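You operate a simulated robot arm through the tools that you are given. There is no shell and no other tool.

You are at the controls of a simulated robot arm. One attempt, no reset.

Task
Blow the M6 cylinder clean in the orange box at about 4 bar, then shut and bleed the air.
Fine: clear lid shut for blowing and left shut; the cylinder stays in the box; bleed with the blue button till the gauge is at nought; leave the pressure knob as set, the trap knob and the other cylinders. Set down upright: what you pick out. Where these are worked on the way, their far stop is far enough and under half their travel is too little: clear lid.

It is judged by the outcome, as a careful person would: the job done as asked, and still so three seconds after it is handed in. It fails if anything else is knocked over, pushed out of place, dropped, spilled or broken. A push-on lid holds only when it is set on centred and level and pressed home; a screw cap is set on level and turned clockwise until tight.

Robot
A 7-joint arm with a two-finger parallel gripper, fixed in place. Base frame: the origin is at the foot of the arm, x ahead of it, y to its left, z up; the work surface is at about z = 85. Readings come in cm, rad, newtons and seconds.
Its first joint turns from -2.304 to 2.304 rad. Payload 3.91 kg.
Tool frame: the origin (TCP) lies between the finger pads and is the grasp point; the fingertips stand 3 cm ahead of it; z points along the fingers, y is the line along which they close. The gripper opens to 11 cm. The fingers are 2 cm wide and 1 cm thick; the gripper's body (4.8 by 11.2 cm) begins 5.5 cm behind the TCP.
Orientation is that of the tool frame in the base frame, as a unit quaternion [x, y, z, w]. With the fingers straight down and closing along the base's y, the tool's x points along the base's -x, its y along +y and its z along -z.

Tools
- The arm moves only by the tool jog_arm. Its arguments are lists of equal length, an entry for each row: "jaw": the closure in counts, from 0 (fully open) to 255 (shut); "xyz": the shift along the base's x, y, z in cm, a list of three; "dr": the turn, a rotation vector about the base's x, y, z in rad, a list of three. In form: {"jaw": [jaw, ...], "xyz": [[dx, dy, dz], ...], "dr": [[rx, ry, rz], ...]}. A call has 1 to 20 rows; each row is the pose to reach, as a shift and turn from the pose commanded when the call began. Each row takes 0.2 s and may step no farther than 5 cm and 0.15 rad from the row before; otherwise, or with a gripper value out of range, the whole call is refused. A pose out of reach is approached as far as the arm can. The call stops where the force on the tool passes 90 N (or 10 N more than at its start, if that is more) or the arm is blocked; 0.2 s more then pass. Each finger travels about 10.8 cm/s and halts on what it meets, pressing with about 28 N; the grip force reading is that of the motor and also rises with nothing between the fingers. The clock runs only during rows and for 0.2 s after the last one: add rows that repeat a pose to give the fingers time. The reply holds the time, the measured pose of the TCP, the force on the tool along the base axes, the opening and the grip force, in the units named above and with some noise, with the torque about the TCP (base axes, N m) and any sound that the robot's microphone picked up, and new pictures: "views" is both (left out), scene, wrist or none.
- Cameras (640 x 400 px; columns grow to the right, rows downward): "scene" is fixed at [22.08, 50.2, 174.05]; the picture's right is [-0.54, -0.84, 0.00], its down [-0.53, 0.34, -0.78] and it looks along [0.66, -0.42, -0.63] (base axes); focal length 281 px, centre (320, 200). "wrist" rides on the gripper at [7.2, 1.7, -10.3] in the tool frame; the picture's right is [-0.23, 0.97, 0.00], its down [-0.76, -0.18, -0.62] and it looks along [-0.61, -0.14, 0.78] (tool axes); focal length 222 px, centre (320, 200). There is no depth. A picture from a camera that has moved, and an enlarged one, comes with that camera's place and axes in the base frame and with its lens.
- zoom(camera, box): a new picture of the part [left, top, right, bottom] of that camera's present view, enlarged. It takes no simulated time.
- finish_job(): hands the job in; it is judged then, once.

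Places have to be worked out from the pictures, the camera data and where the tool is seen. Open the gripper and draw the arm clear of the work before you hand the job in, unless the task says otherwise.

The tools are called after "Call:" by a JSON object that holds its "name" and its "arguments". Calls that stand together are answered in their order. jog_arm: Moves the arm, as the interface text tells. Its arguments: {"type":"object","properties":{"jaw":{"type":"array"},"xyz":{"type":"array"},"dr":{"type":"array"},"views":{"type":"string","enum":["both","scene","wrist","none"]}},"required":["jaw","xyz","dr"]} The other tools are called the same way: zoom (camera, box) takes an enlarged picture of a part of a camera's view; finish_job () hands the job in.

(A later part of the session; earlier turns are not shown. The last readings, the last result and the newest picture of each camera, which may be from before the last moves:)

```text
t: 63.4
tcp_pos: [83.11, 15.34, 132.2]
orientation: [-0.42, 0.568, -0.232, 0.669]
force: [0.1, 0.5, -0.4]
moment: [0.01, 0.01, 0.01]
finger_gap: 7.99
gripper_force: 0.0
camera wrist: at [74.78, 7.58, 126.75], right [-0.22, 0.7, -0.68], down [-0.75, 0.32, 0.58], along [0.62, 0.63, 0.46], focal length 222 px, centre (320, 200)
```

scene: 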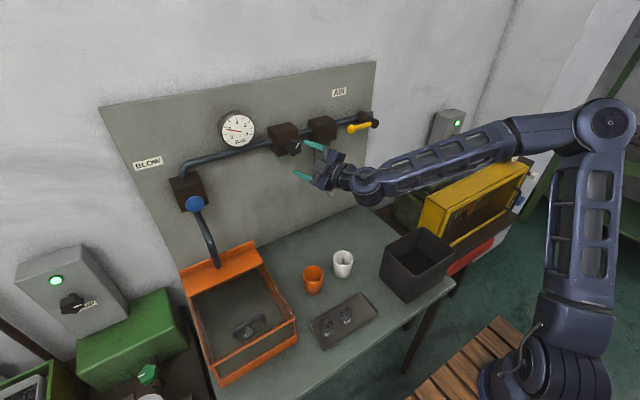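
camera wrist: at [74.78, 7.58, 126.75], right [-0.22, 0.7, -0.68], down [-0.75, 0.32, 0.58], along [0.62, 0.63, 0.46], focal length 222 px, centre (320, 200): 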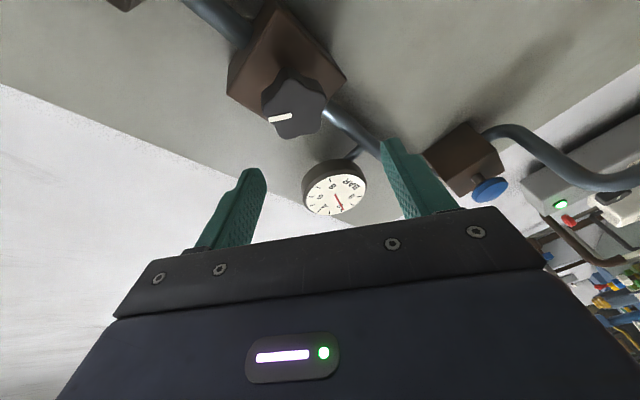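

Yawing works (now at the knob's y and z). I'll advance a little while taking the yaw back out, to see if it stays reachable farther forward.

Call:
{"name": "jog_arm", "arguments": {"jaw": [70, 70, 70, 70, 70], "xyz": [[1, 0, 0], [2, 0, 0], [2, 0, 0], [2, 0, 0], [2, 0, 0]], "dr": [[0, 0, 0], [0, 0, 0], [0, 0, -0.1], [0, 0, -0.2], [0, 0, -0.3]]}}

```text
t: 64.6
tcp_pos: [82.73, 12.48, 134.64]
orientation: [-0.357, 0.61, -0.304, 0.639]
force: [-1.1, 1.4, -0.1]
moment: [-0.01, 0.03, -0.11]
finger_gap: 7.99
gripper_force: 0.0
out of reach, approached as far as the arm can: row 2, 3, 4, 5
camera wrist: at [72.72, 6.67, 129.08], right [-0.06, 0.73, -0.68], down [-0.67, 0.47, 0.58], along [0.74, 0.49, 0.46], focal length 222 px, centre (320, 200)
```

scene: 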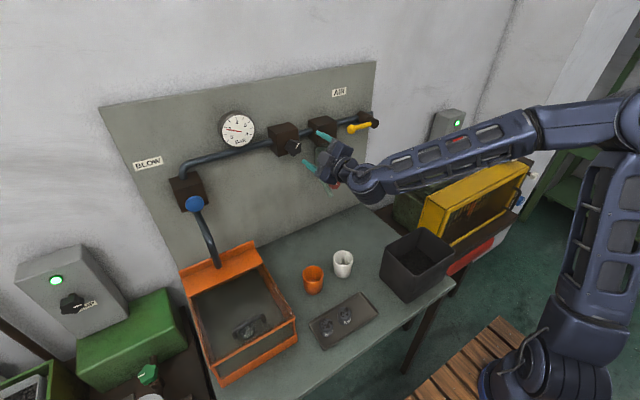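
wrist: 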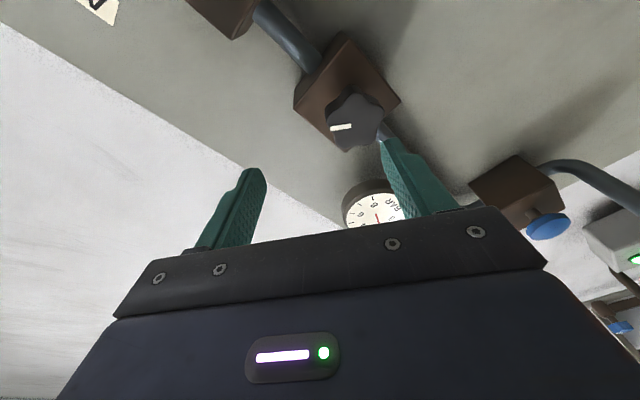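

The limit comes from the wrist being near its singular, forward-pointing posture. Better plan: bring the tool back to pointing straight down (closing along y) and work the knob from above by tilting about x. Reorienting now, away from the panel.

Call:
{"name": "jog_arm", "arguments": {"jaw": [70, 70, 70, 70, 70, 70, 70, 70, 70, 70, 70, 70, 70, 70], "xyz": [[-2, -0.5, 2], [-4, -1, 4], [-6, -1.5, 6], [-8, -2, 8], [-10, -2.5, 10], [-11, -2.5, 12], [-11, -2.5, 13.5], [-11, -2.5, 14], [-11, -2.5, 14], [-11, -2.5, 14], [-11, -2.5, 14], [-11, -2.5, 14], [-11, -2.5, 14], [-11, -2.5, 14]], "dr": [[0, 0, 0], [0.054, 0.1135, -0.0635], [0.108, 0.227, -0.127], [0.162, 0.341, -0.19], [0.216, 0.454, -0.254], [0.27, 0.568, -0.317], [0.324, 0.681, -0.381], [0.378, 0.795, -0.444], [0.432, 0.908, -0.508], [0.486, 1.022, -0.571], [0.54, 1.135, -0.635], [0.594, 1.249, -0.698], [0.648, 1.362, -0.762], [0.702, 1.476, -0.825]]}}

```text
t: 67.6
tcp_pos: [71.55, 9.98, 148.39]
orientation: [0.001, 1.0, 0.001, 0.0]
force: [-1.2, 0.5, 0.8]
moment: [-0.02, -0.01, 0.02]
finger_gap: 7.99
gripper_force: 0.0
camera wrist: at [64.3, 11.75, 158.89], right [0.23, 0.97, 0.0], down [0.76, -0.18, 0.62], along [0.6, -0.14, -0.78], focal length 222 px, centre (320, 200)
```

scene: 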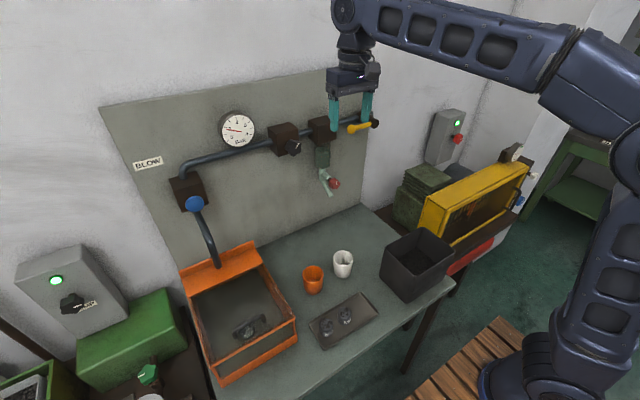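
wrist: 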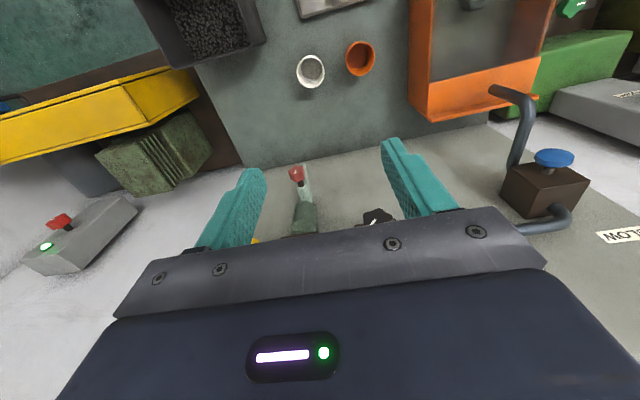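

Clean posture now. The knob appears at ≈(91.5, 15.3, 131.5). Moving above it for a closer look.

Call:
{"name": "jog_arm", "arguments": {"jaw": [70, 70, 70, 70, 70], "xyz": [[4, 1.3, 0], [8, 2.6, 0], [12, 4, 0], [16, 5.3, -1], [18.5, 5.3, -4]], "dr": [[0, 0, 0], [0, 0, 0], [0, 0, 0], [0, 0, 0], [0, 0, 0]]}}

Call:
{"name": "zoom", "arguments": {"camera": "wrist", "box": [200, 80, 440, 240]}}

Call:
{"name": "zoom", "arguments": {"camera": "scene", "box": [220, 80, 360, 180]}}

```text
t: 68.8
tcp_pos: [89.73, 15.24, 144.11]
orientation: [0.002, 1.0, 0.0, 0.0]
force: [-0.7, -0.9, 1.1]
moment: [0.04, -0.03, 0.03]
finger_gap: 7.95
gripper_force: 0.1
camera wrist: at [82.56, 17.05, 154.55], right [0.23, 0.97, 0.0], down [0.76, -0.18, 0.62], along [0.61, -0.14, -0.78], focal length 222 px, centre (320, 200)
```

scene: 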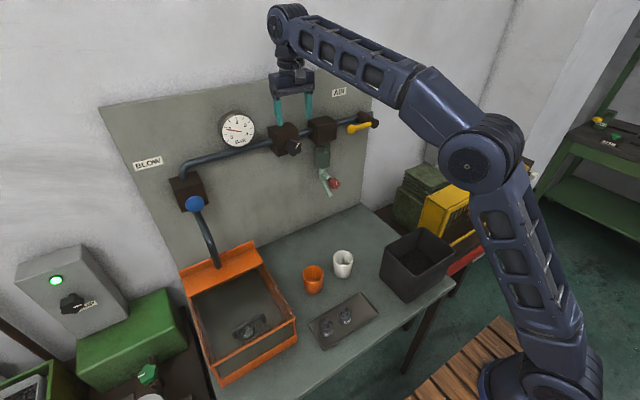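
wrist: 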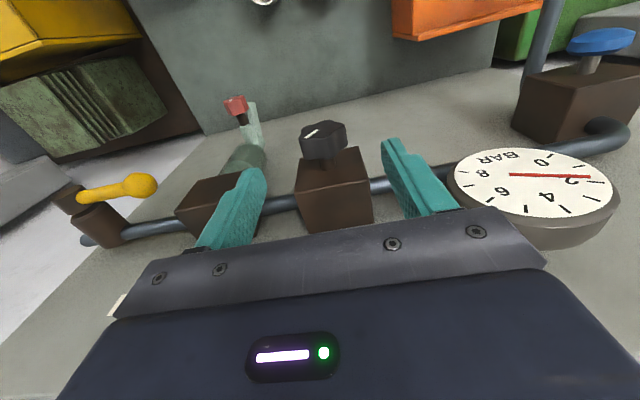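

```text
2.50 times, centred on (320, 160) of wrist
camera zoom: at [82.56, 17.05, 154.55], right [0.23, 0.97, 0.0], down [0.76, -0.18, 0.62], along [0.61, -0.14, -0.78], focal length 555 px, centre (320, 300)
```

zoom: 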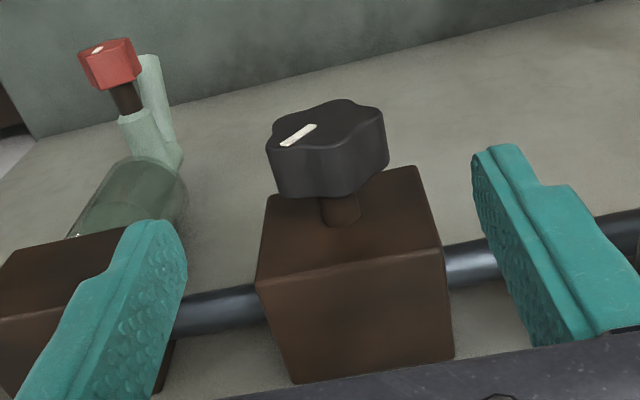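

```text
4.00 times, centred on (290, 130) of scene
camera zoom: at [22.08, 50.2, 174.05], right [-0.54, -0.84, 0.0], down [-0.53, 0.34, -0.78], along [0.66, -0.42, -0.63], focal length 1123 px, centre (440, 480)
```

zoom: 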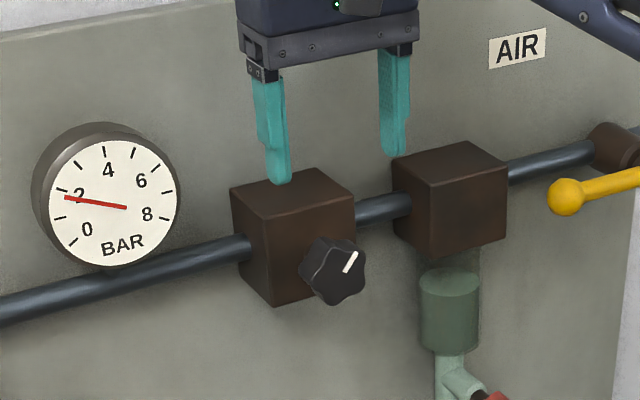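

The view from above is clear: knob spans x≈91–93, centre y≈15.45, z≈132.4, block front at x≈95. I'll tilt the tool −0.3 rad about x, descend around the knob, and close on it.

Call:
{"name": "jog_arm", "arguments": {"jaw": [70, 70, 70, 70, 70, 70, 70], "xyz": [[1, 0.2, 0], [2.2, 0.2, 0], [2.2, 0.2, -3], [2.2, 0.2, -6], [2.2, 0.2, -9], [2.2, 0.2, -11.6], [2.2, 0.2, -11.6]], "dr": [[-0.15, 0, 0], [-0.3, 0, 0], [-0.3, 0, 0], [-0.3, 0, 0], [-0.3, 0, 0], [-0.3, 0, 0], [-0.3, 0, 0]]}}

Call:
{"name": "zoom", "arguments": {"camera": "wrist", "box": [200, 80, 440, 240]}}

Call:
{"name": "zoom", "arguments": {"camera": "scene", "box": [220, 80, 360, 180]}}

```text
t: 70.4
tcp_pos: [92.18, 15.22, 132.87]
orientation: [0.001, 0.989, -0.149, -0.001]
force: [-0.9, 1.1, 0.0]
moment: [-0.02, -0.01, -0.02]
finger_gap: 7.98
gripper_force: 0.0
camera wrist: at [84.89, 20.08, 142.28], right [0.23, 0.93, -0.29], down [0.76, 0.01, 0.65], along [0.61, -0.37, -0.71], focal length 222 px, centre (320, 200)
```

scene: 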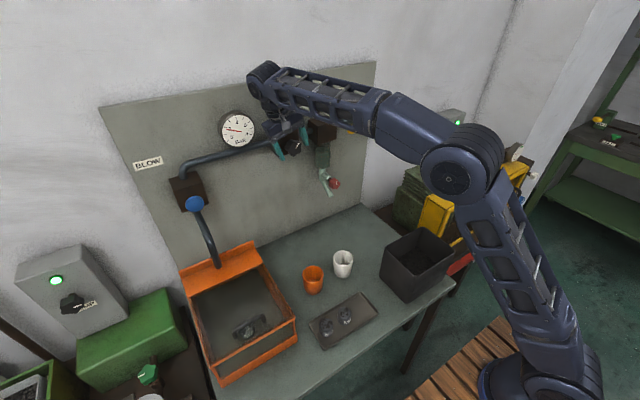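
wrist: 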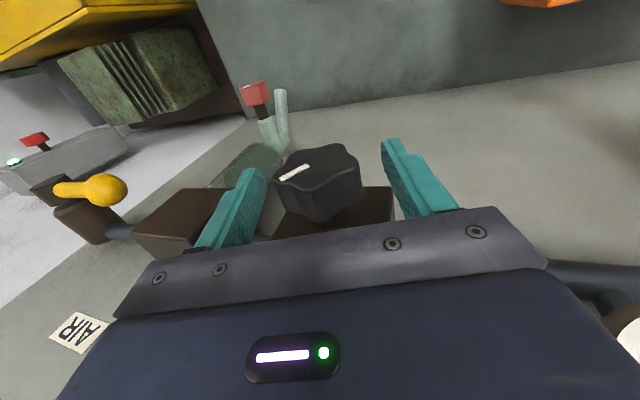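

```text
2.50 times, centred on (320, 160) of wrist
camera zoom: at [84.89, 20.08, 142.28], right [0.23, 0.93, -0.29], down [0.76, 0.01, 0.65], along [0.61, -0.37, -0.71], focal length 555 px, centre (320, 300)
```

zoom: 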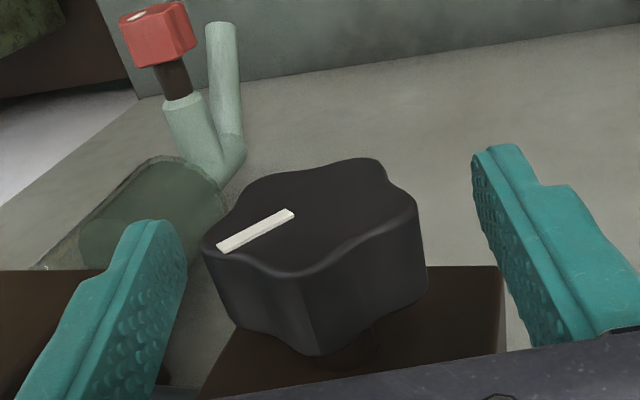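

```text
4.00 times, centred on (290, 130) of scene
camera zoom: at [22.08, 50.2, 174.05], right [-0.54, -0.84, 0.0], down [-0.53, 0.34, -0.78], along [0.66, -0.42, -0.63], focal length 1123 px, centre (440, 480)
```

zoom: 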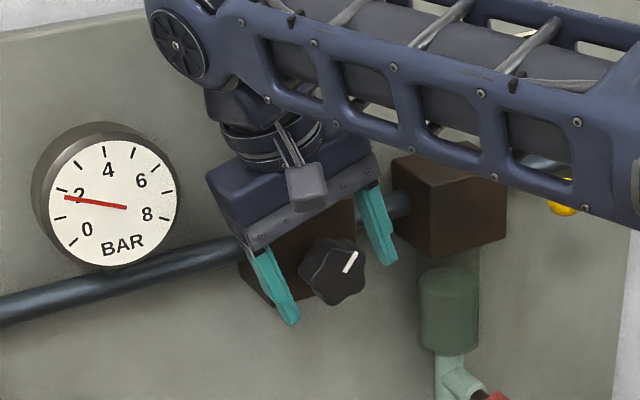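

Knob sits centred between the fingers. Closing on it, then a small clockwise turn (+0.25 rad about x) to see the gauge's response.

Call:
{"name": "jog_arm", "arguments": {"jaw": [140, 200, 255, 255, 255, 255, 255], "xyz": [[0, 0, 0], [0, 0, 0], [0, 0, 0], [0, 0, 0], [0, 0, 0], [0, 0, 0], [0, 0, 0]], "dr": [[0, 0, 0], [0, 0, 0], [0, 0, 0], [0, 0, 0], [0.12, 0, 0], [0.25, 0, 0], [0.25, 0, 0]]}}

Call:
{"name": "zoom", "arguments": {"camera": "wrist", "box": [200, 80, 440, 240]}}

Call:
{"name": "zoom", "arguments": {"camera": "scene", "box": [220, 80, 360, 180]}}

```text
t: 72.0
tcp_pos: [92.3, 14.97, 132.97]
orientation: [0.003, 1.0, -0.025, -0.001]
force: [-9.9, -37.0, -3.8]
moment: [-0.38, 0.6, 0.47]
finger_gap: 4.98
gripper_force: 44.8
camera wrist: at [84.92, 17.35, 143.22], right [0.23, 0.97, -0.05], down [0.76, -0.15, 0.63], along [0.6, -0.18, -0.77], focal length 222 px, centre (320, 200)
```

scene: 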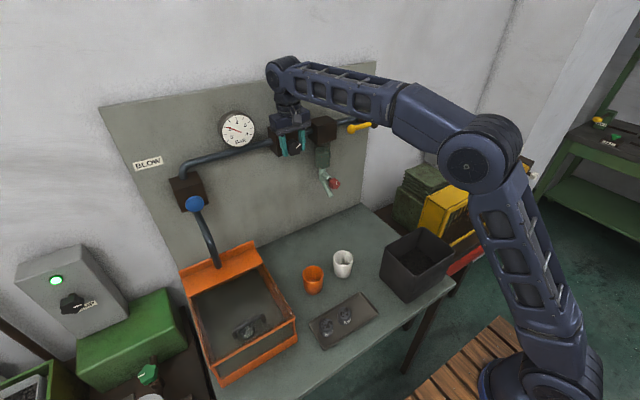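
wrist: 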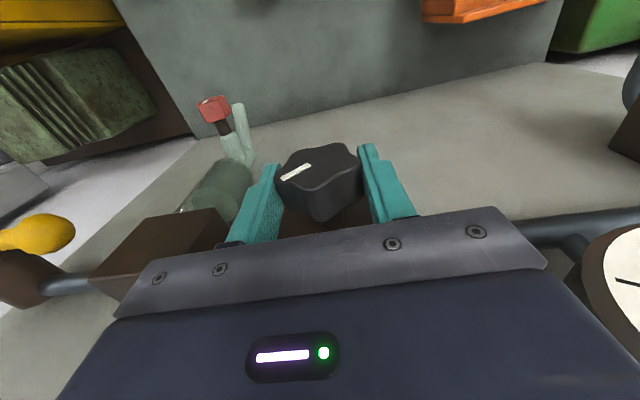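

```text
2.50 times, centred on (320, 160) of wrist
camera zoom: at [84.92, 17.35, 143.22], right [0.23, 0.97, -0.05], down [0.76, -0.15, 0.63], along [0.6, -0.18, -0.77], focal length 555 px, centre (320, 300)
```

zoom: 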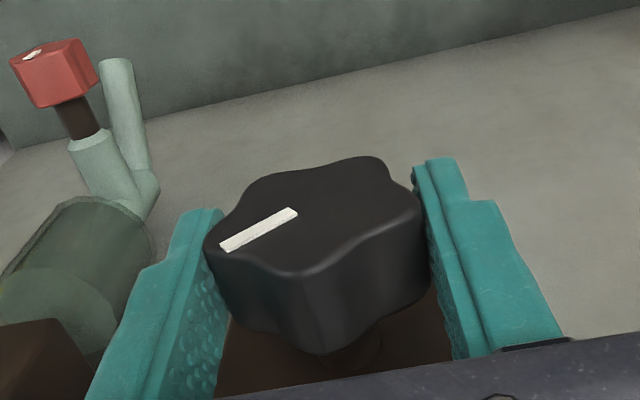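

```text
4.00 times, centred on (290, 130) of scene
camera zoom: at [22.08, 50.2, 174.05], right [-0.54, -0.84, 0.0], down [-0.53, 0.34, -0.78], along [0.66, -0.42, -0.63], focal length 1123 px, centre (440, 480)
```

zoom: 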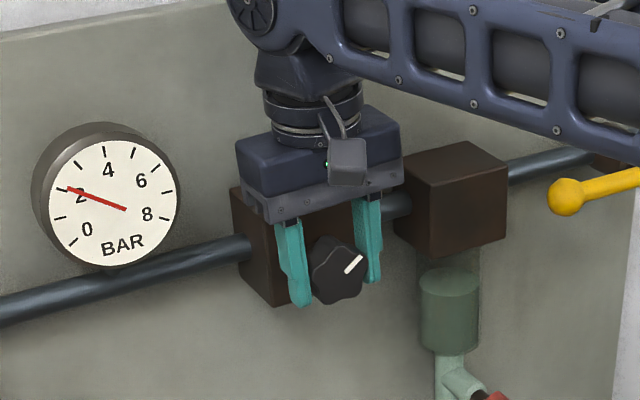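

Clockwise raises the gauge. Checking it closely before continuing.

Call:
{"name": "zoom", "arguments": {"camera": "scene", "box": [200, 100, 280, 155]}}

Call:
{"name": "jog_arm", "arguments": {"jaw": [255, 255, 255, 255, 255], "xyz": [[0, -0.3, 0], [0, -0.3, 0], [0, -0.3, 0], [0, -0.3, 0], [0, -0.3, 0]], "dr": [[0.12, 0, 0], [0.24, 0, 0], [0.36, 0, 0], [0.48, 0, 0], [0.48, 0, 0]]}}

Call:
{"name": "zoom", "arguments": {"camera": "scene", "box": [200, 100, 280, 155]}}

Call:
{"name": "zoom", "arguments": {"camera": "scene", "box": [220, 80, 360, 180]}}

```text
7.27 times, centred on (240, 128) of scene
camera zoom: at [22.08, 50.2, 174.05], right [-0.54, -0.84, 0.0], down [-0.53, 0.34, -0.78], along [0.66, -0.42, -0.63], focal length 2042 px, centre (902, 727)
```

zoom: 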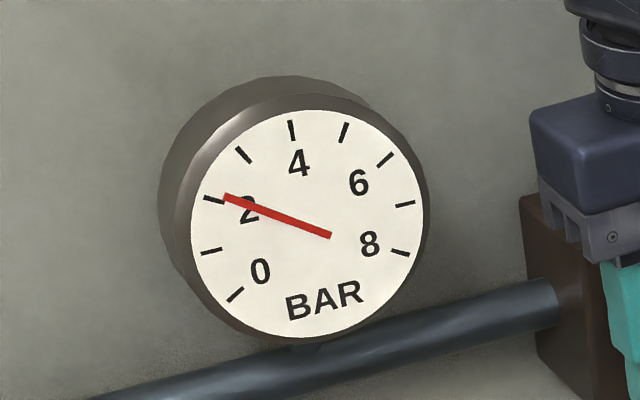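

```text
t: 73.2
tcp_pos: [92.21, 14.7, 132.85]
orientation: [0.003, 0.977, 0.213, -0.001]
force: [-29.2, -65.2, -18.8]
moment: [-0.6, 0.12, 0.46]
finger_gap: 4.97
gripper_force: 44.8
camera wrist: at [85.0, 11.96, 143.01], right [0.23, 0.88, 0.4], down [0.76, -0.42, 0.49], along [0.61, 0.19, -0.77], focal length 222 px, centre (320, 200)
```

scene: 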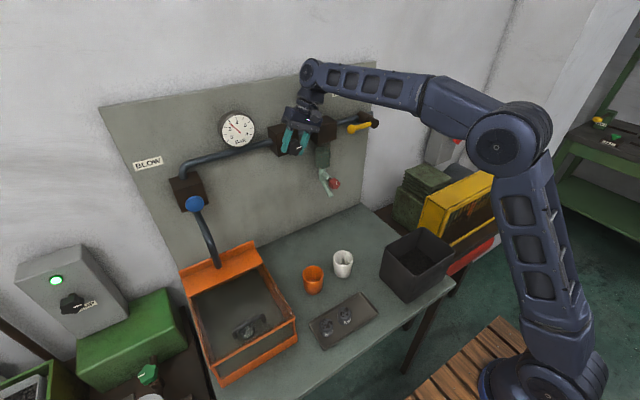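
wrist: 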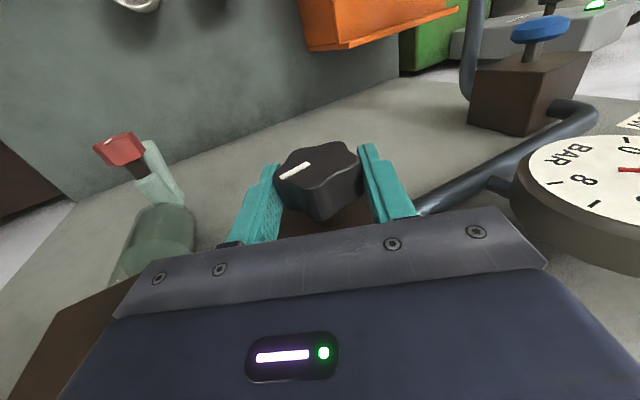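

```text
7.27 times, centred on (240, 128) of scene
camera zoom: at [22.08, 50.2, 174.05], right [-0.54, -0.84, 0.0], down [-0.53, 0.34, -0.78], along [0.66, -0.42, -0.63], focal length 2042 px, centre (902, 727)
```

zoom: 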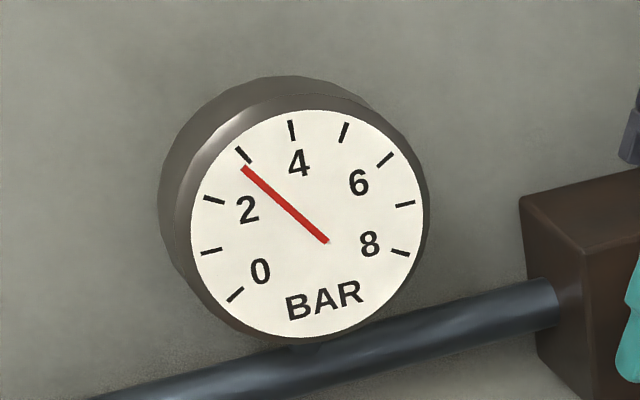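

```text
4.00 times, centred on (290, 130) of scene
camera zoom: at [22.08, 50.2, 174.05], right [-0.54, -0.84, 0.0], down [-0.53, 0.34, -0.78], along [0.66, -0.42, -0.63], focal length 1123 px, centre (440, 480)
```

zoom: 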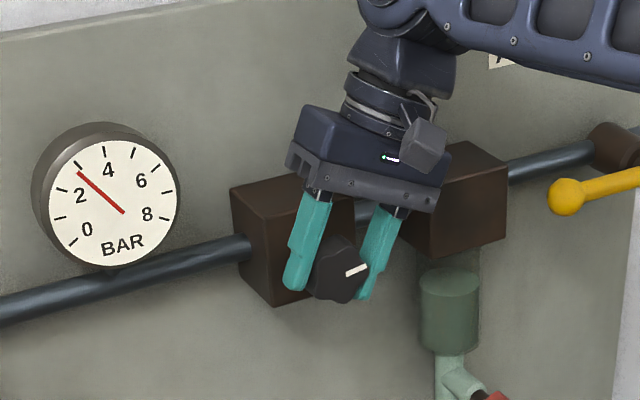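

Gauge is at ~2.85 after ~0.73 rad (≈1.5 bar/rad), so ~0.74 rad more is needed. I'll release, swing the tool back to −0.3 rad recentred on the knob (y≈14.95, z≈132.4), and regrip.

Call:
{"name": "jog_arm", "arguments": {"jaw": [200, 140, 70, 70, 70, 70, 70, 70, 70, 140, 200, 255, 255, 255], "xyz": [[0, 0, 0], [0, 0, 0], [0, -0.15, 0], [0, -0.15, -0.1], [0, -0.15, -0.1], [0, -0.15, -0.1], [0, -0.15, -0.1], [0, -0.15, -0.1], [0, -0.15, -0.1], [0, -0.15, -0.1], [0, -0.15, -0.1], [0, -0.15, -0.1], [0, -0.15, -0.1], [0, -0.15, -0.1]], "dr": [[0, 0, 0], [0, 0, 0], [0, 0, 0], [-0.13, 0, 0], [-0.26, 0, 0], [-0.4, 0, 0], [-0.53, 0, 0], [-0.66, 0, 0], [-0.75, 0, 0], [-0.75, 0, 0], [-0.75, 0, 0], [-0.75, 0, 0], [-0.75, 0, 0], [-0.75, 0, 0]]}}

Call:
{"name": "zoom", "arguments": {"camera": "scene", "box": [200, 80, 360, 180]}}

```text
t: 76.2
tcp_pos: [92.29, 15.28, 132.55]
orientation: [0.0, 0.987, -0.159, -0.001]
force: [-3.3, 36.6, -16.7]
moment: [0.24, -0.78, -0.19]
finger_gap: 4.92
gripper_force: 44.9
camera wrist: at [85.0, 20.21, 141.87], right [0.23, 0.92, -0.31], down [0.76, 0.03, 0.65], along [0.61, -0.38, -0.7], focal length 222 px, centre (320, 200)
```

scene: 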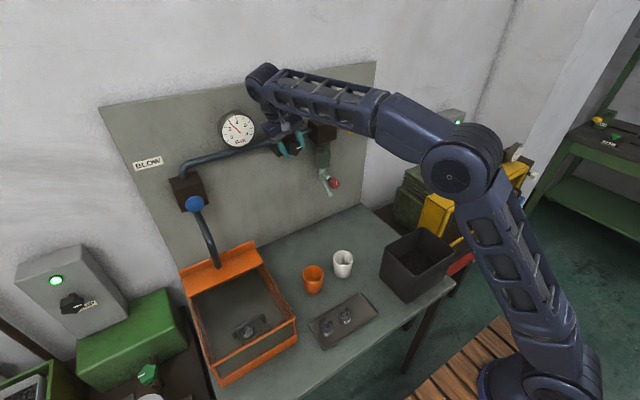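
wrist: 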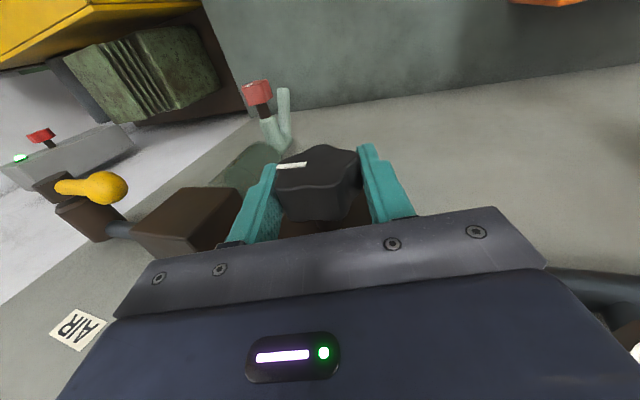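

```text
4.00 times, centred on (280, 130) of scene
camera zoom: at [22.08, 50.2, 174.05], right [-0.54, -0.84, 0.0], down [-0.53, 0.34, -0.78], along [0.66, -0.42, -0.63], focal length 1123 px, centre (480, 480)
```

zoom: 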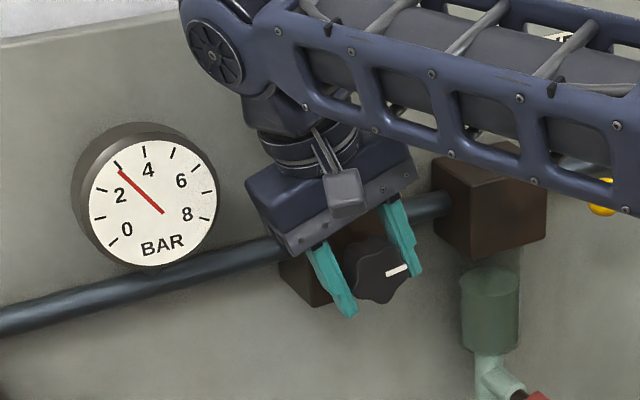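

Regripped with the gauge holding ~2.9. Turning clockwise another 0.6 rad and reading the gauge.

Call:
{"name": "jog_arm", "arguments": {"jaw": [255, 255, 255, 255, 255, 255], "xyz": [[0, 0.1, 0], [0, 0, 0], [0, 0, 0], [0, -0.1, 0], [0, -0.1, 0], [0, -0.1, 0]], "dr": [[0.12, 0, 0], [0.24, 0, 0], [0.36, 0, 0], [0.48, 0, 0], [0.6, 0, 0], [0.6, 0, 0]]}}

Call:
{"name": "zoom", "arguments": {"camera": "scene", "box": [200, 100, 280, 155]}}

```text
t: 77.6
tcp_pos: [92.3, 14.94, 132.93]
orientation: [0.002, 0.99, 0.141, 0.0]
force: [-10.3, 21.6, 10.5]
moment: [0.18, 0.25, 1.03]
finger_gap: 4.83
gripper_force: 44.9
camera wrist: at [84.98, 13.77, 143.31], right [0.23, 0.94, 0.27], down [0.76, -0.35, 0.55], along [0.61, 0.08, -0.79], focal length 222 px, centre (320, 200)
```

scene: 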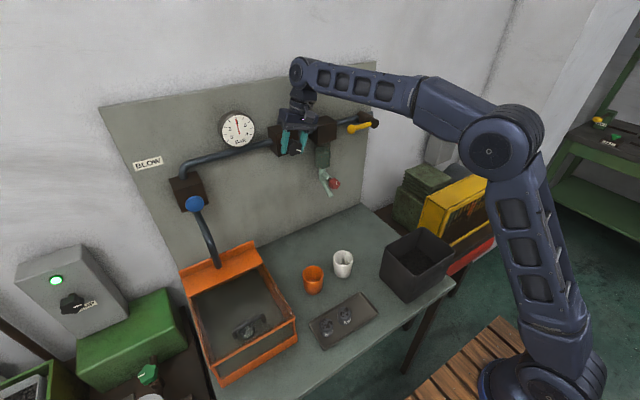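
wrist: 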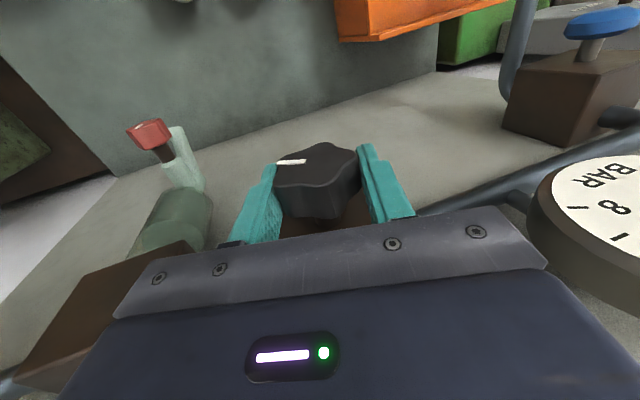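

```text
7.27 times, centred on (240, 128) of scene
camera zoom: at [22.08, 50.2, 174.05], right [-0.54, -0.84, 0.0], down [-0.53, 0.34, -0.78], along [0.66, -0.42, -0.63], focal length 2042 px, centre (902, 727)
```

zoom: 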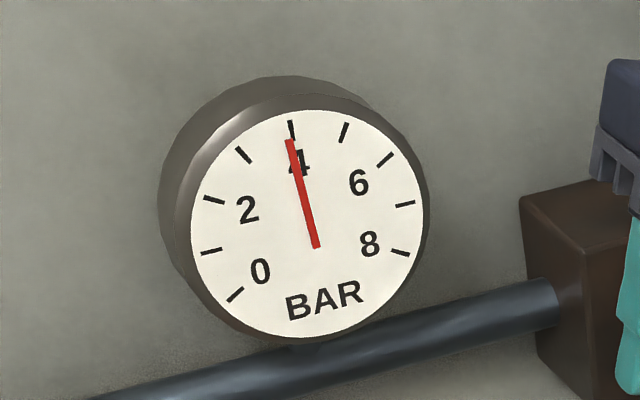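

Gauge reads about 4 bar. Holding briefly to confirm, then releasing the knob and lifting off.

Call:
{"name": "jog_arm", "arguments": {"jaw": [255, 255, 200, 140, 70, 70, 70, 70, 70, 70], "xyz": [[0, 0, 0], [0, 0, 0], [0, 0, 0], [0, 0, 0], [0, 0, 0], [0, 0, 0], [0, -0.8, 2], [0, -1.5, 5], [-1, -2, 9], [-3, -2, 12]], "dr": [[0, 0, 0], [0, 0, 0], [0, 0, 0], [0, 0, 0], [0, 0, 0], [0, 0, 0], [0, 0, 0], [0, 0, 0], [-0.14, 0, 0], [-0.28, 0, 0]]}}

Call:
{"name": "zoom", "arguments": {"camera": "scene", "box": [200, 100, 280, 155]}}

Call:
{"name": "zoom", "arguments": {"camera": "scene", "box": [220, 80, 380, 180]}}

```text
t: 79.8
tcp_pos: [89.2, 12.61, 144.67]
orientation: [0.002, 1.0, 0.0, -0.002]
force: [-0.1, -0.5, -0.5]
moment: [0.03, 0.05, 0.02]
finger_gap: 7.97
gripper_force: 0.1
camera wrist: at [82.1, 14.45, 155.12], right [0.23, 0.97, 0.0], down [0.76, -0.18, 0.62], along [0.6, -0.15, -0.78], focal length 222 px, centre (320, 200)
```

scene: 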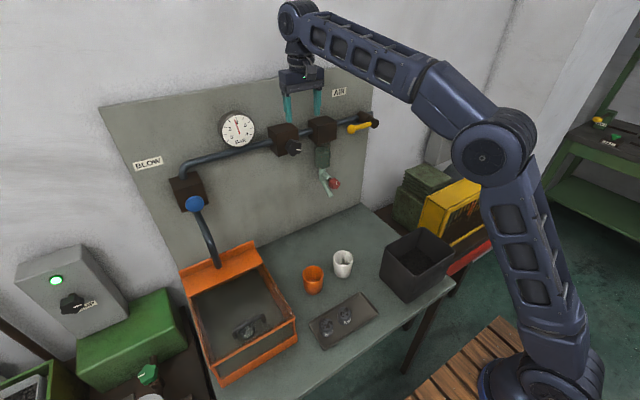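
wrist: 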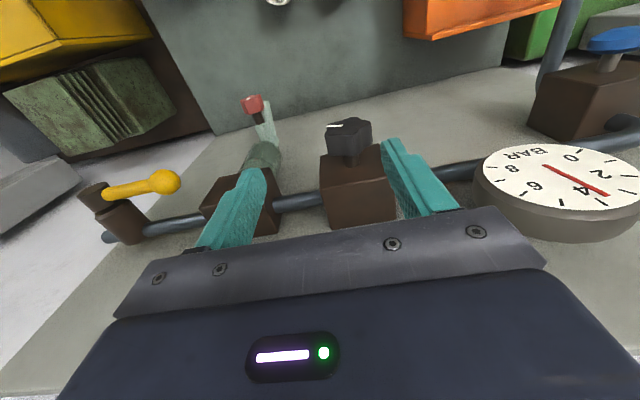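

```text
7.27 times, centred on (240, 128) of scene
camera zoom: at [22.08, 50.2, 174.05], right [-0.54, -0.84, 0.0], down [-0.53, 0.34, -0.78], along [0.66, -0.42, -0.63], focal length 2042 px, centre (902, 727)
```

zoom: 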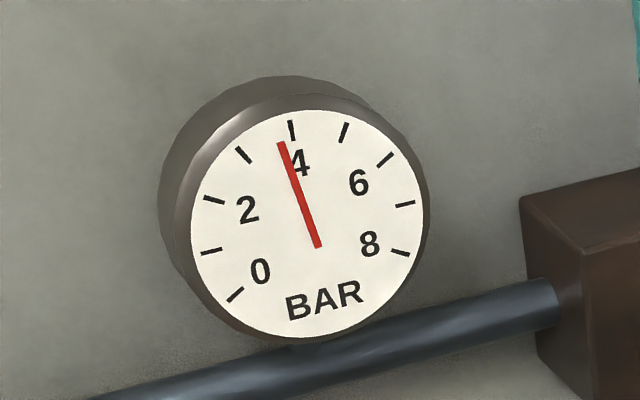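

```text
4.00 times, centred on (300, 130) of scene
camera zoom: at [22.08, 50.2, 174.05], right [-0.54, -0.84, 0.0], down [-0.53, 0.34, -0.78], along [0.66, -0.42, -0.63], focal length 1123 px, centre (400, 480)
```

zoom: 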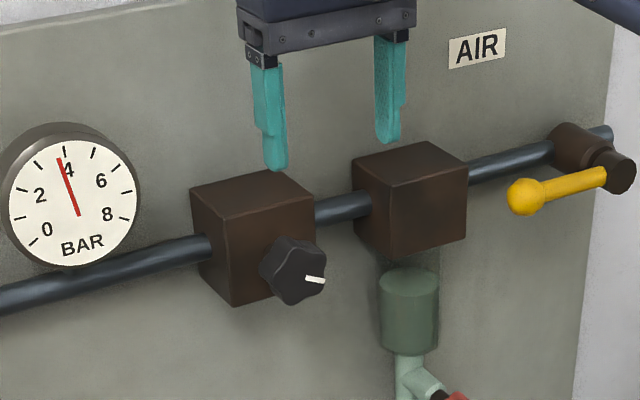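

After release the gauge settled at ~3.7; I'd like it nearer 4. Regripping for a small further clockwise nudge.

Call:
{"name": "jog_arm", "arguments": {"jaw": [70, 70, 70, 70, 70, 70, 140, 200, 255, 255, 255, 255, 255, 255], "xyz": [[3, 2.3, 0], [3, 2.3, -3], [3, 2.3, -6], [3, 2.3, -9], [3, 2.3, -12.1], [3, 2.3, -12.1], [3, 2.3, -12.1], [3, 2.3, -12.1], [3, 2.3, -12.1], [3, 2.3, -12.1], [3, 2.3, -12.1], [3, 2.3, -12.1], [3, 2.3, -12.1], [3, 2.3, -12.1]], "dr": [[-0.1, 0, 0], [-0.2, 0, 0], [-0.2, 0, 0], [-0.2, 0, 0], [-0.2, 0, 0], [-0.2, 0, 0], [-0.2, 0, 0], [-0.2, 0, 0], [-0.2, 0, 0], [-0.2, 0, 0], [-0.1, 0, 0], [0, 0, 0], [0.05, 0, 0], [0.05, 0, 0]]}}

Call:
{"name": "zoom", "arguments": {"camera": "scene", "box": [200, 100, 280, 155]}}

Call:
{"name": "zoom", "arguments": {"camera": "wrist", "box": [200, 80, 440, 240]}}

```text
t: 82.8
tcp_pos: [92.18, 14.89, 132.68]
orientation: [0.003, 1.0, 0.024, 0.0]
force: [-11.4, -33.2, -11.9]
moment: [-0.2, 0.83, 0.23]
finger_gap: 4.95
gripper_force: 44.9
camera wrist: at [84.99, 16.24, 143.14], right [0.23, 0.97, 0.05], down [0.76, -0.21, 0.61], along [0.6, -0.11, -0.79], focal length 222 px, centre (320, 200)
```

scene: 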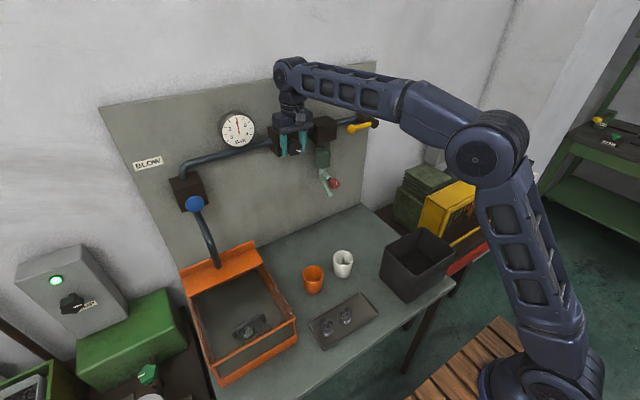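
wrist: 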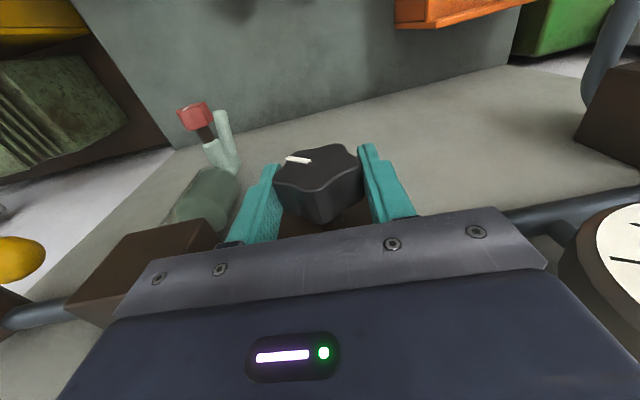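

```text
7.27 times, centred on (240, 128) of scene
camera zoom: at [22.08, 50.2, 174.05], right [-0.54, -0.84, 0.0], down [-0.53, 0.34, -0.78], along [0.66, -0.42, -0.63], focal length 2042 px, centre (902, 727)
```

zoom: 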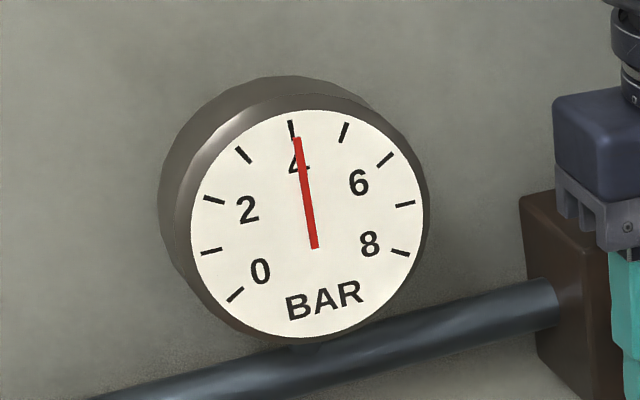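

```text
2.50 times, centred on (320, 160) of wrist
camera zoom: at [84.99, 16.24, 143.14], right [0.23, 0.97, 0.05], down [0.76, -0.21, 0.61], along [0.6, -0.11, -0.79], focal length 555 px, centre (320, 300)
```

zoom: 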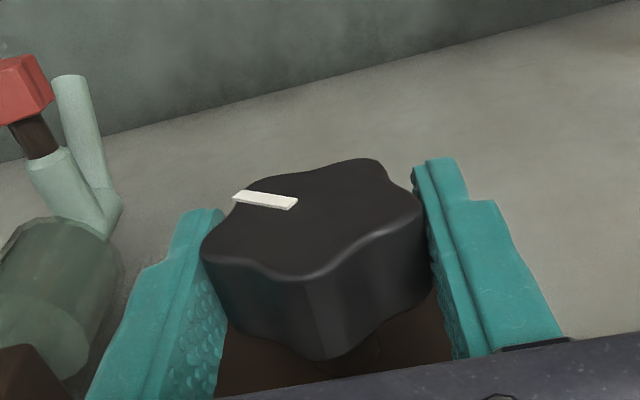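

Gauge at ~4.0. Releasing gently (relieving the side load first) and lifting off.

Call:
{"name": "jog_arm", "arguments": {"jaw": [255, 255, 200, 140, 70, 70, 70, 70, 70, 70], "xyz": [[0, -0.25, 0.1], [0, -0.25, 0.1], [0, -0.25, 0.1], [0, -0.25, 0.1], [0, -0.25, 0.1], [0, -0.25, 0.1], [0, -0.3, 3], [0, -0.3, 7], [0, -0.3, 11], [-4, -0.3, 13]], "dr": [[0, 0, 0], [0, 0, 0], [0, 0, 0], [0, 0, 0], [0, 0, 0], [0, 0, 0], [0, 0, 0], [0, 0, 0], [0, 0, 0], [0, 0, 0]]}}

Call:
{"name": "zoom", "arguments": {"camera": "scene", "box": [200, 100, 280, 155]}}

Call:
{"name": "zoom", "arguments": {"camera": "wrist", "box": [380, 0, 640, 240]}}

```text
t: 85.0
tcp_pos: [88.43, 15.28, 145.34]
orientation: [0.002, 1.0, 0.024, -0.002]
force: [0.7, -0.2, -1.4]
moment: [-0.03, 0.08, 0.0]
finger_gap: 8.02
gripper_force: 0.0
camera wrist: at [81.13, 16.51, 155.98], right [0.23, 0.97, 0.05], down [0.76, -0.21, 0.61], along [0.6, -0.1, -0.79], focal length 222 px, centre (320, 200)
```

scene: 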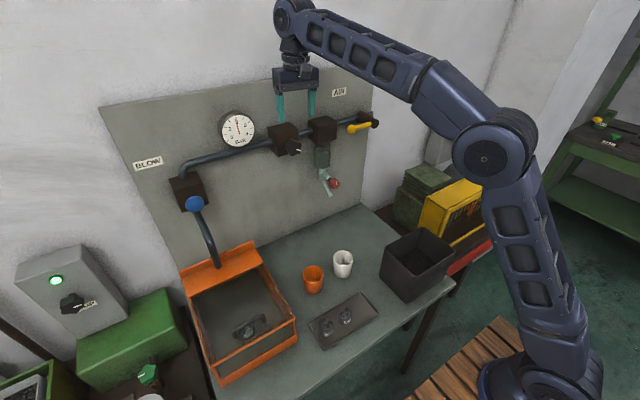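
wrist: 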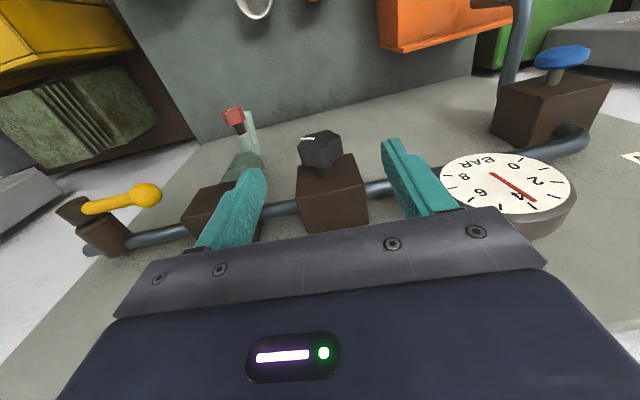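

```text
7.27 times, centred on (240, 128) of scene
camera zoom: at [22.08, 50.2, 174.05], right [-0.54, -0.84, 0.0], down [-0.53, 0.34, -0.78], along [0.66, -0.42, -0.63], focal length 2042 px, centre (902, 727)
```

zoom: 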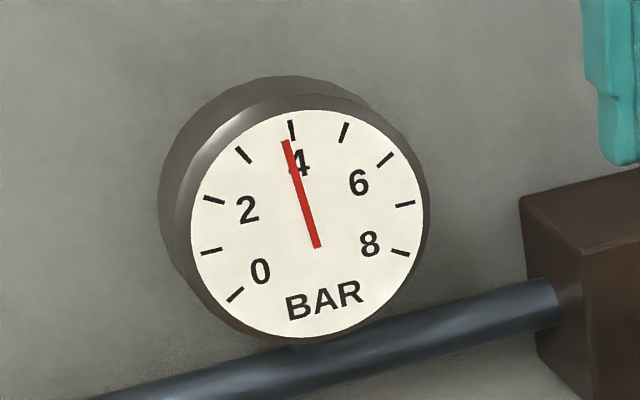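

```text
1.67 times, centred on (510, 120) of wrist
camera zoom: at [81.13, 16.51, 155.98], right [0.23, 0.97, 0.05], down [0.76, -0.21, 0.61], along [0.6, -0.1, -0.79], focal length 370 px, centre (3, 333)
```

zoom: 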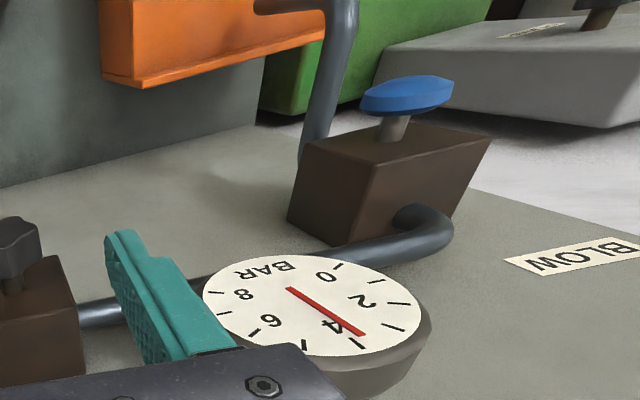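

With the needle's parallax accounted for it reads ~3.7 after release (the knob springs back a little each time). One more nudge, overshooting slightly so it settles near 4.

Call:
{"name": "jog_arm", "arguments": {"jaw": [70, 70, 70, 70, 70, 70, 140, 200, 255, 255, 255, 255, 255, 255, 255], "xyz": [[3.8, -0.3, 0], [3.8, -0.3, -3], [3.8, -0.3, -6], [3.8, -0.3, -9], [3.8, -0.3, -12.8], [3.8, -0.3, -12.8], [3.8, -0.3, -12.8], [3.8, -0.3, -12.8], [3.8, -0.3, -12.8], [3.8, -0.3, -12.8], [3.8, -0.3, -12.8], [3.8, -0.35, -12.8], [3.8, -0.4, -12.8], [3.8, -0.4, -12.8], [3.8, -0.4, -12.8]], "dr": [[-0.12, 0, 0], [-0.25, 0, 0], [-0.25, 0, 0], [-0.25, 0, 0], [-0.25, 0, 0], [-0.25, 0, 0], [-0.25, 0, 0], [-0.25, 0, 0], [-0.25, 0, 0], [-0.25, 0, 0], [-0.12, 0, 0], [0, 0, 0], [0.1, 0, 0], [0.17, 0, 0], [0.17, 0, 0]]}}

Call:
{"name": "zoom", "arguments": {"camera": "scene", "box": [200, 100, 280, 155]}}

```text
t: 88.2
tcp_pos: [92.04, 14.6, 132.99]
orientation: [0.001, 0.994, 0.11, 0.001]
force: [17.0, 31.5, 19.3]
moment: [0.39, 0.6, 0.66]
finger_gap: 4.84
gripper_force: 45.2
camera wrist: at [84.81, 14.1, 143.45], right [0.23, 0.95, 0.21], down [0.76, -0.31, 0.57], along [0.61, 0.03, -0.79], focal length 222 px, centre (320, 200)
```

scene: 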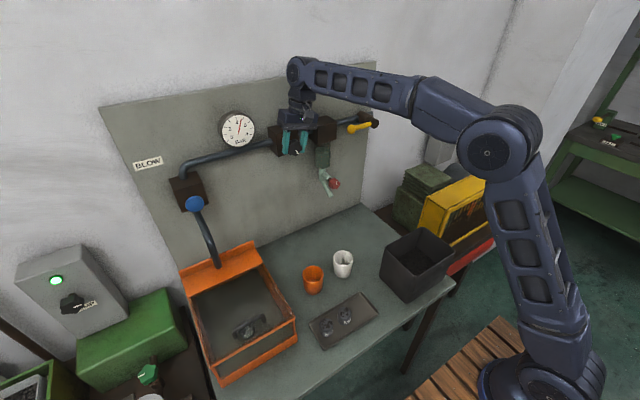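
wrist: 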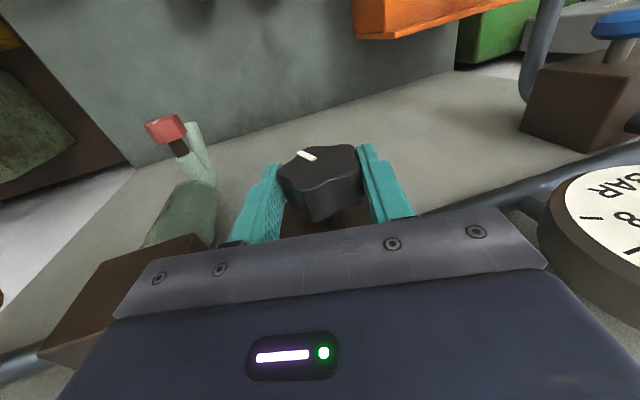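

```text
7.27 times, centred on (240, 128) of scene
camera zoom: at [22.08, 50.2, 174.05], right [-0.54, -0.84, 0.0], down [-0.53, 0.34, -0.78], along [0.66, -0.42, -0.63], focal length 2042 px, centre (902, 727)
```

zoom: 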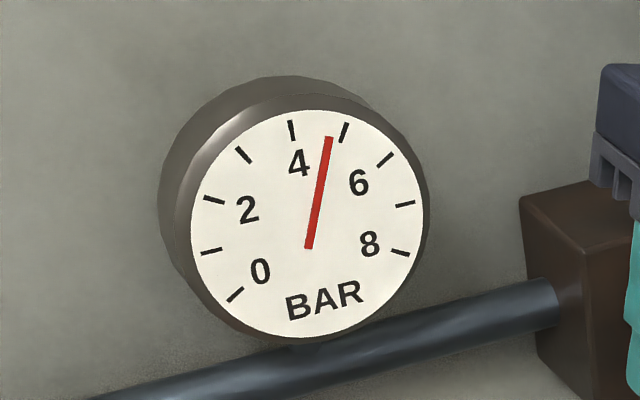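

Now at ~4.6 (grip aligned the lobe). Turning back counter-clockwise ~0.25 rad.

Call:
{"name": "jog_arm", "arguments": {"jaw": [255, 255, 255, 255], "xyz": [[0, 0.2, 0], [0, 0.3, 0], [0, 0.3, 0], [0, 0.3, 0]], "dr": [[-0.12, 0, 0], [-0.25, 0, 0], [-0.25, 0, 0], [-0.25, 0, 0]]}}

Call:
{"name": "zoom", "arguments": {"camera": "scene", "box": [200, 100, 280, 155]}}

```text
t: 89.2
tcp_pos: [92.05, 14.9, 132.91]
orientation: [0.001, 1.0, -0.015, 0.0]
force: [14.2, 17.3, 28.4]
moment: [0.2, -0.15, 0.71]
finger_gap: 4.83
gripper_force: 44.5
camera wrist: at [84.75, 16.96, 143.26], right [0.23, 0.97, -0.03], down [0.76, -0.16, 0.63], along [0.61, -0.17, -0.78], focal length 222 px, centre (320, 200)
```

scene: 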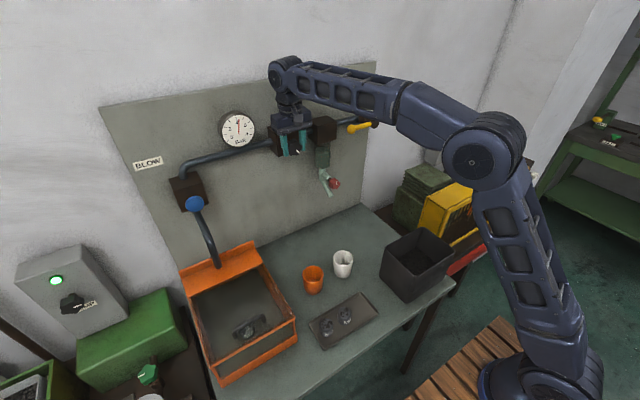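
wrist: 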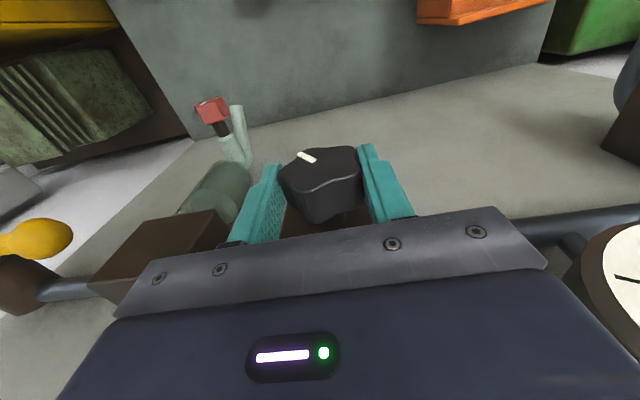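

```text
7.27 times, centred on (240, 128) of scene
camera zoom: at [22.08, 50.2, 174.05], right [-0.54, -0.84, 0.0], down [-0.53, 0.34, -0.78], along [0.66, -0.42, -0.63], focal length 2042 px, centre (902, 727)
```

zoom: 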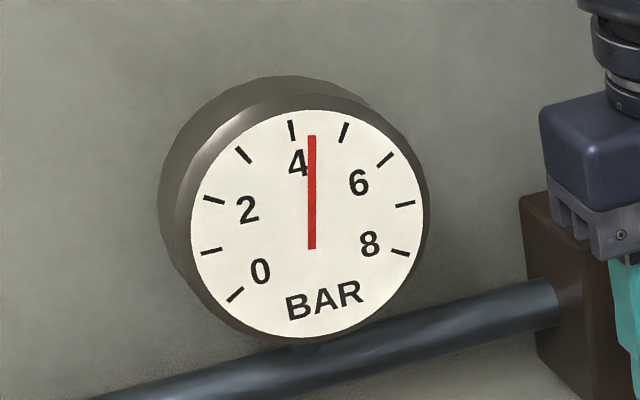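

About 4.3 now; releasing usually drops it ~0.2. Releasing and re-reading.

Call:
{"name": "jog_arm", "arguments": {"jaw": [255, 200, 140, 70, 70, 70, 70, 70, 70], "xyz": [[0, 0, 0], [0, 0, 0], [0, 0, 0], [0, 0, 0], [0, 0, 0], [0, 0, 3], [0, 0, 7], [0, 0, 11], [-4, 0, 13]], "dr": [[0, 0, 0], [0, 0, 0], [0, 0, 0], [0, 0, 0], [0, 0, 0], [0, 0, 0], [0, 0, 0], [0, 0, 0], [0, 0, 0]]}}

Call:
{"name": "zoom", "arguments": {"camera": "scene", "box": [200, 100, 280, 155]}}

Call:
{"name": "zoom", "arguments": {"camera": "wrist", "box": [380, 0, 640, 240]}}

```text
t: 91.2
tcp_pos: [88.2, 14.63, 145.95]
orientation: [0.001, 1.0, -0.015, -0.001]
force: [1.1, 0.2, -1.2]
moment: [-0.02, 0.11, 0.01]
finger_gap: 7.95
gripper_force: 0.1
camera wrist: at [80.92, 16.83, 156.26], right [0.23, 0.97, -0.03], down [0.76, -0.16, 0.63], along [0.6, -0.17, -0.78], focal length 222 px, centre (320, 200)
```

scene: 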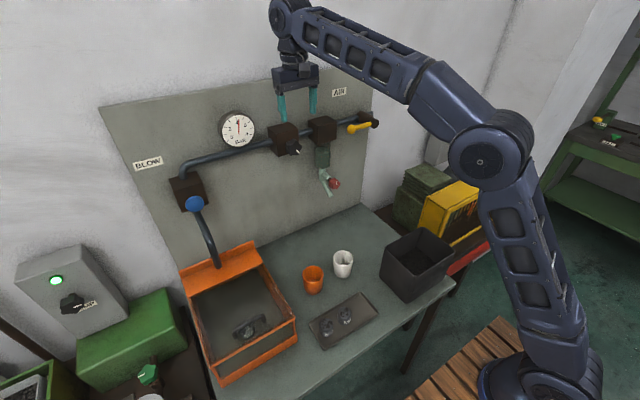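
wrist: 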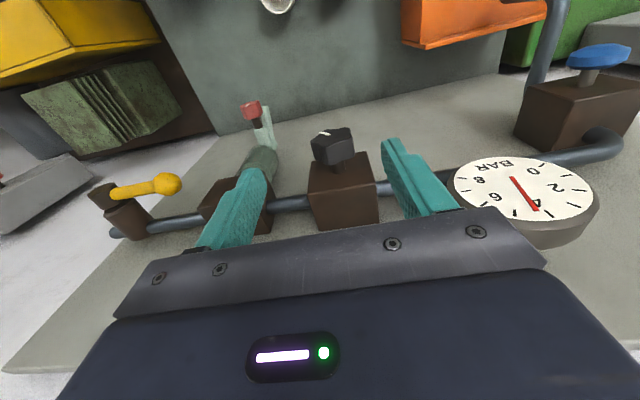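

```text
7.27 times, centred on (240, 128) of scene
camera zoom: at [22.08, 50.2, 174.05], right [-0.54, -0.84, 0.0], down [-0.53, 0.34, -0.78], along [0.66, -0.42, -0.63], focal length 2042 px, centre (902, 727)
```

zoom: 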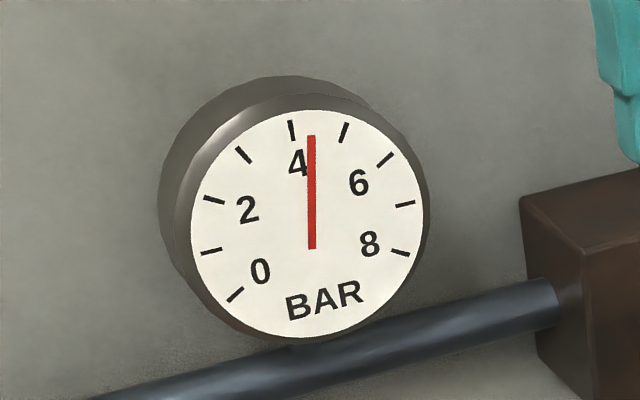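

```text
1.67 times, centred on (510, 120) of wrist
camera zoom: at [80.92, 16.83, 156.26], right [0.23, 0.97, -0.03], down [0.76, -0.16, 0.63], along [0.6, -0.17, -0.78], focal length 370 px, centre (3, 333)
```

zoom: 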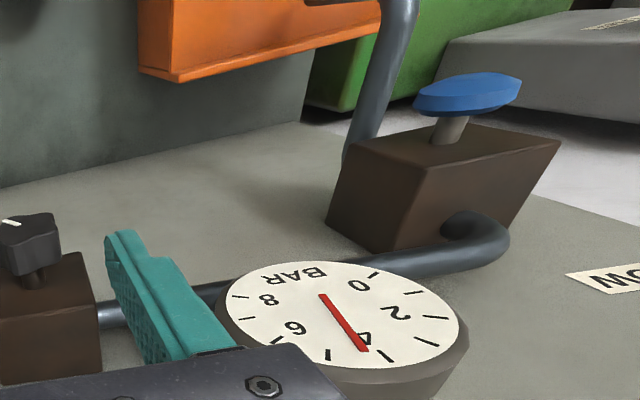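

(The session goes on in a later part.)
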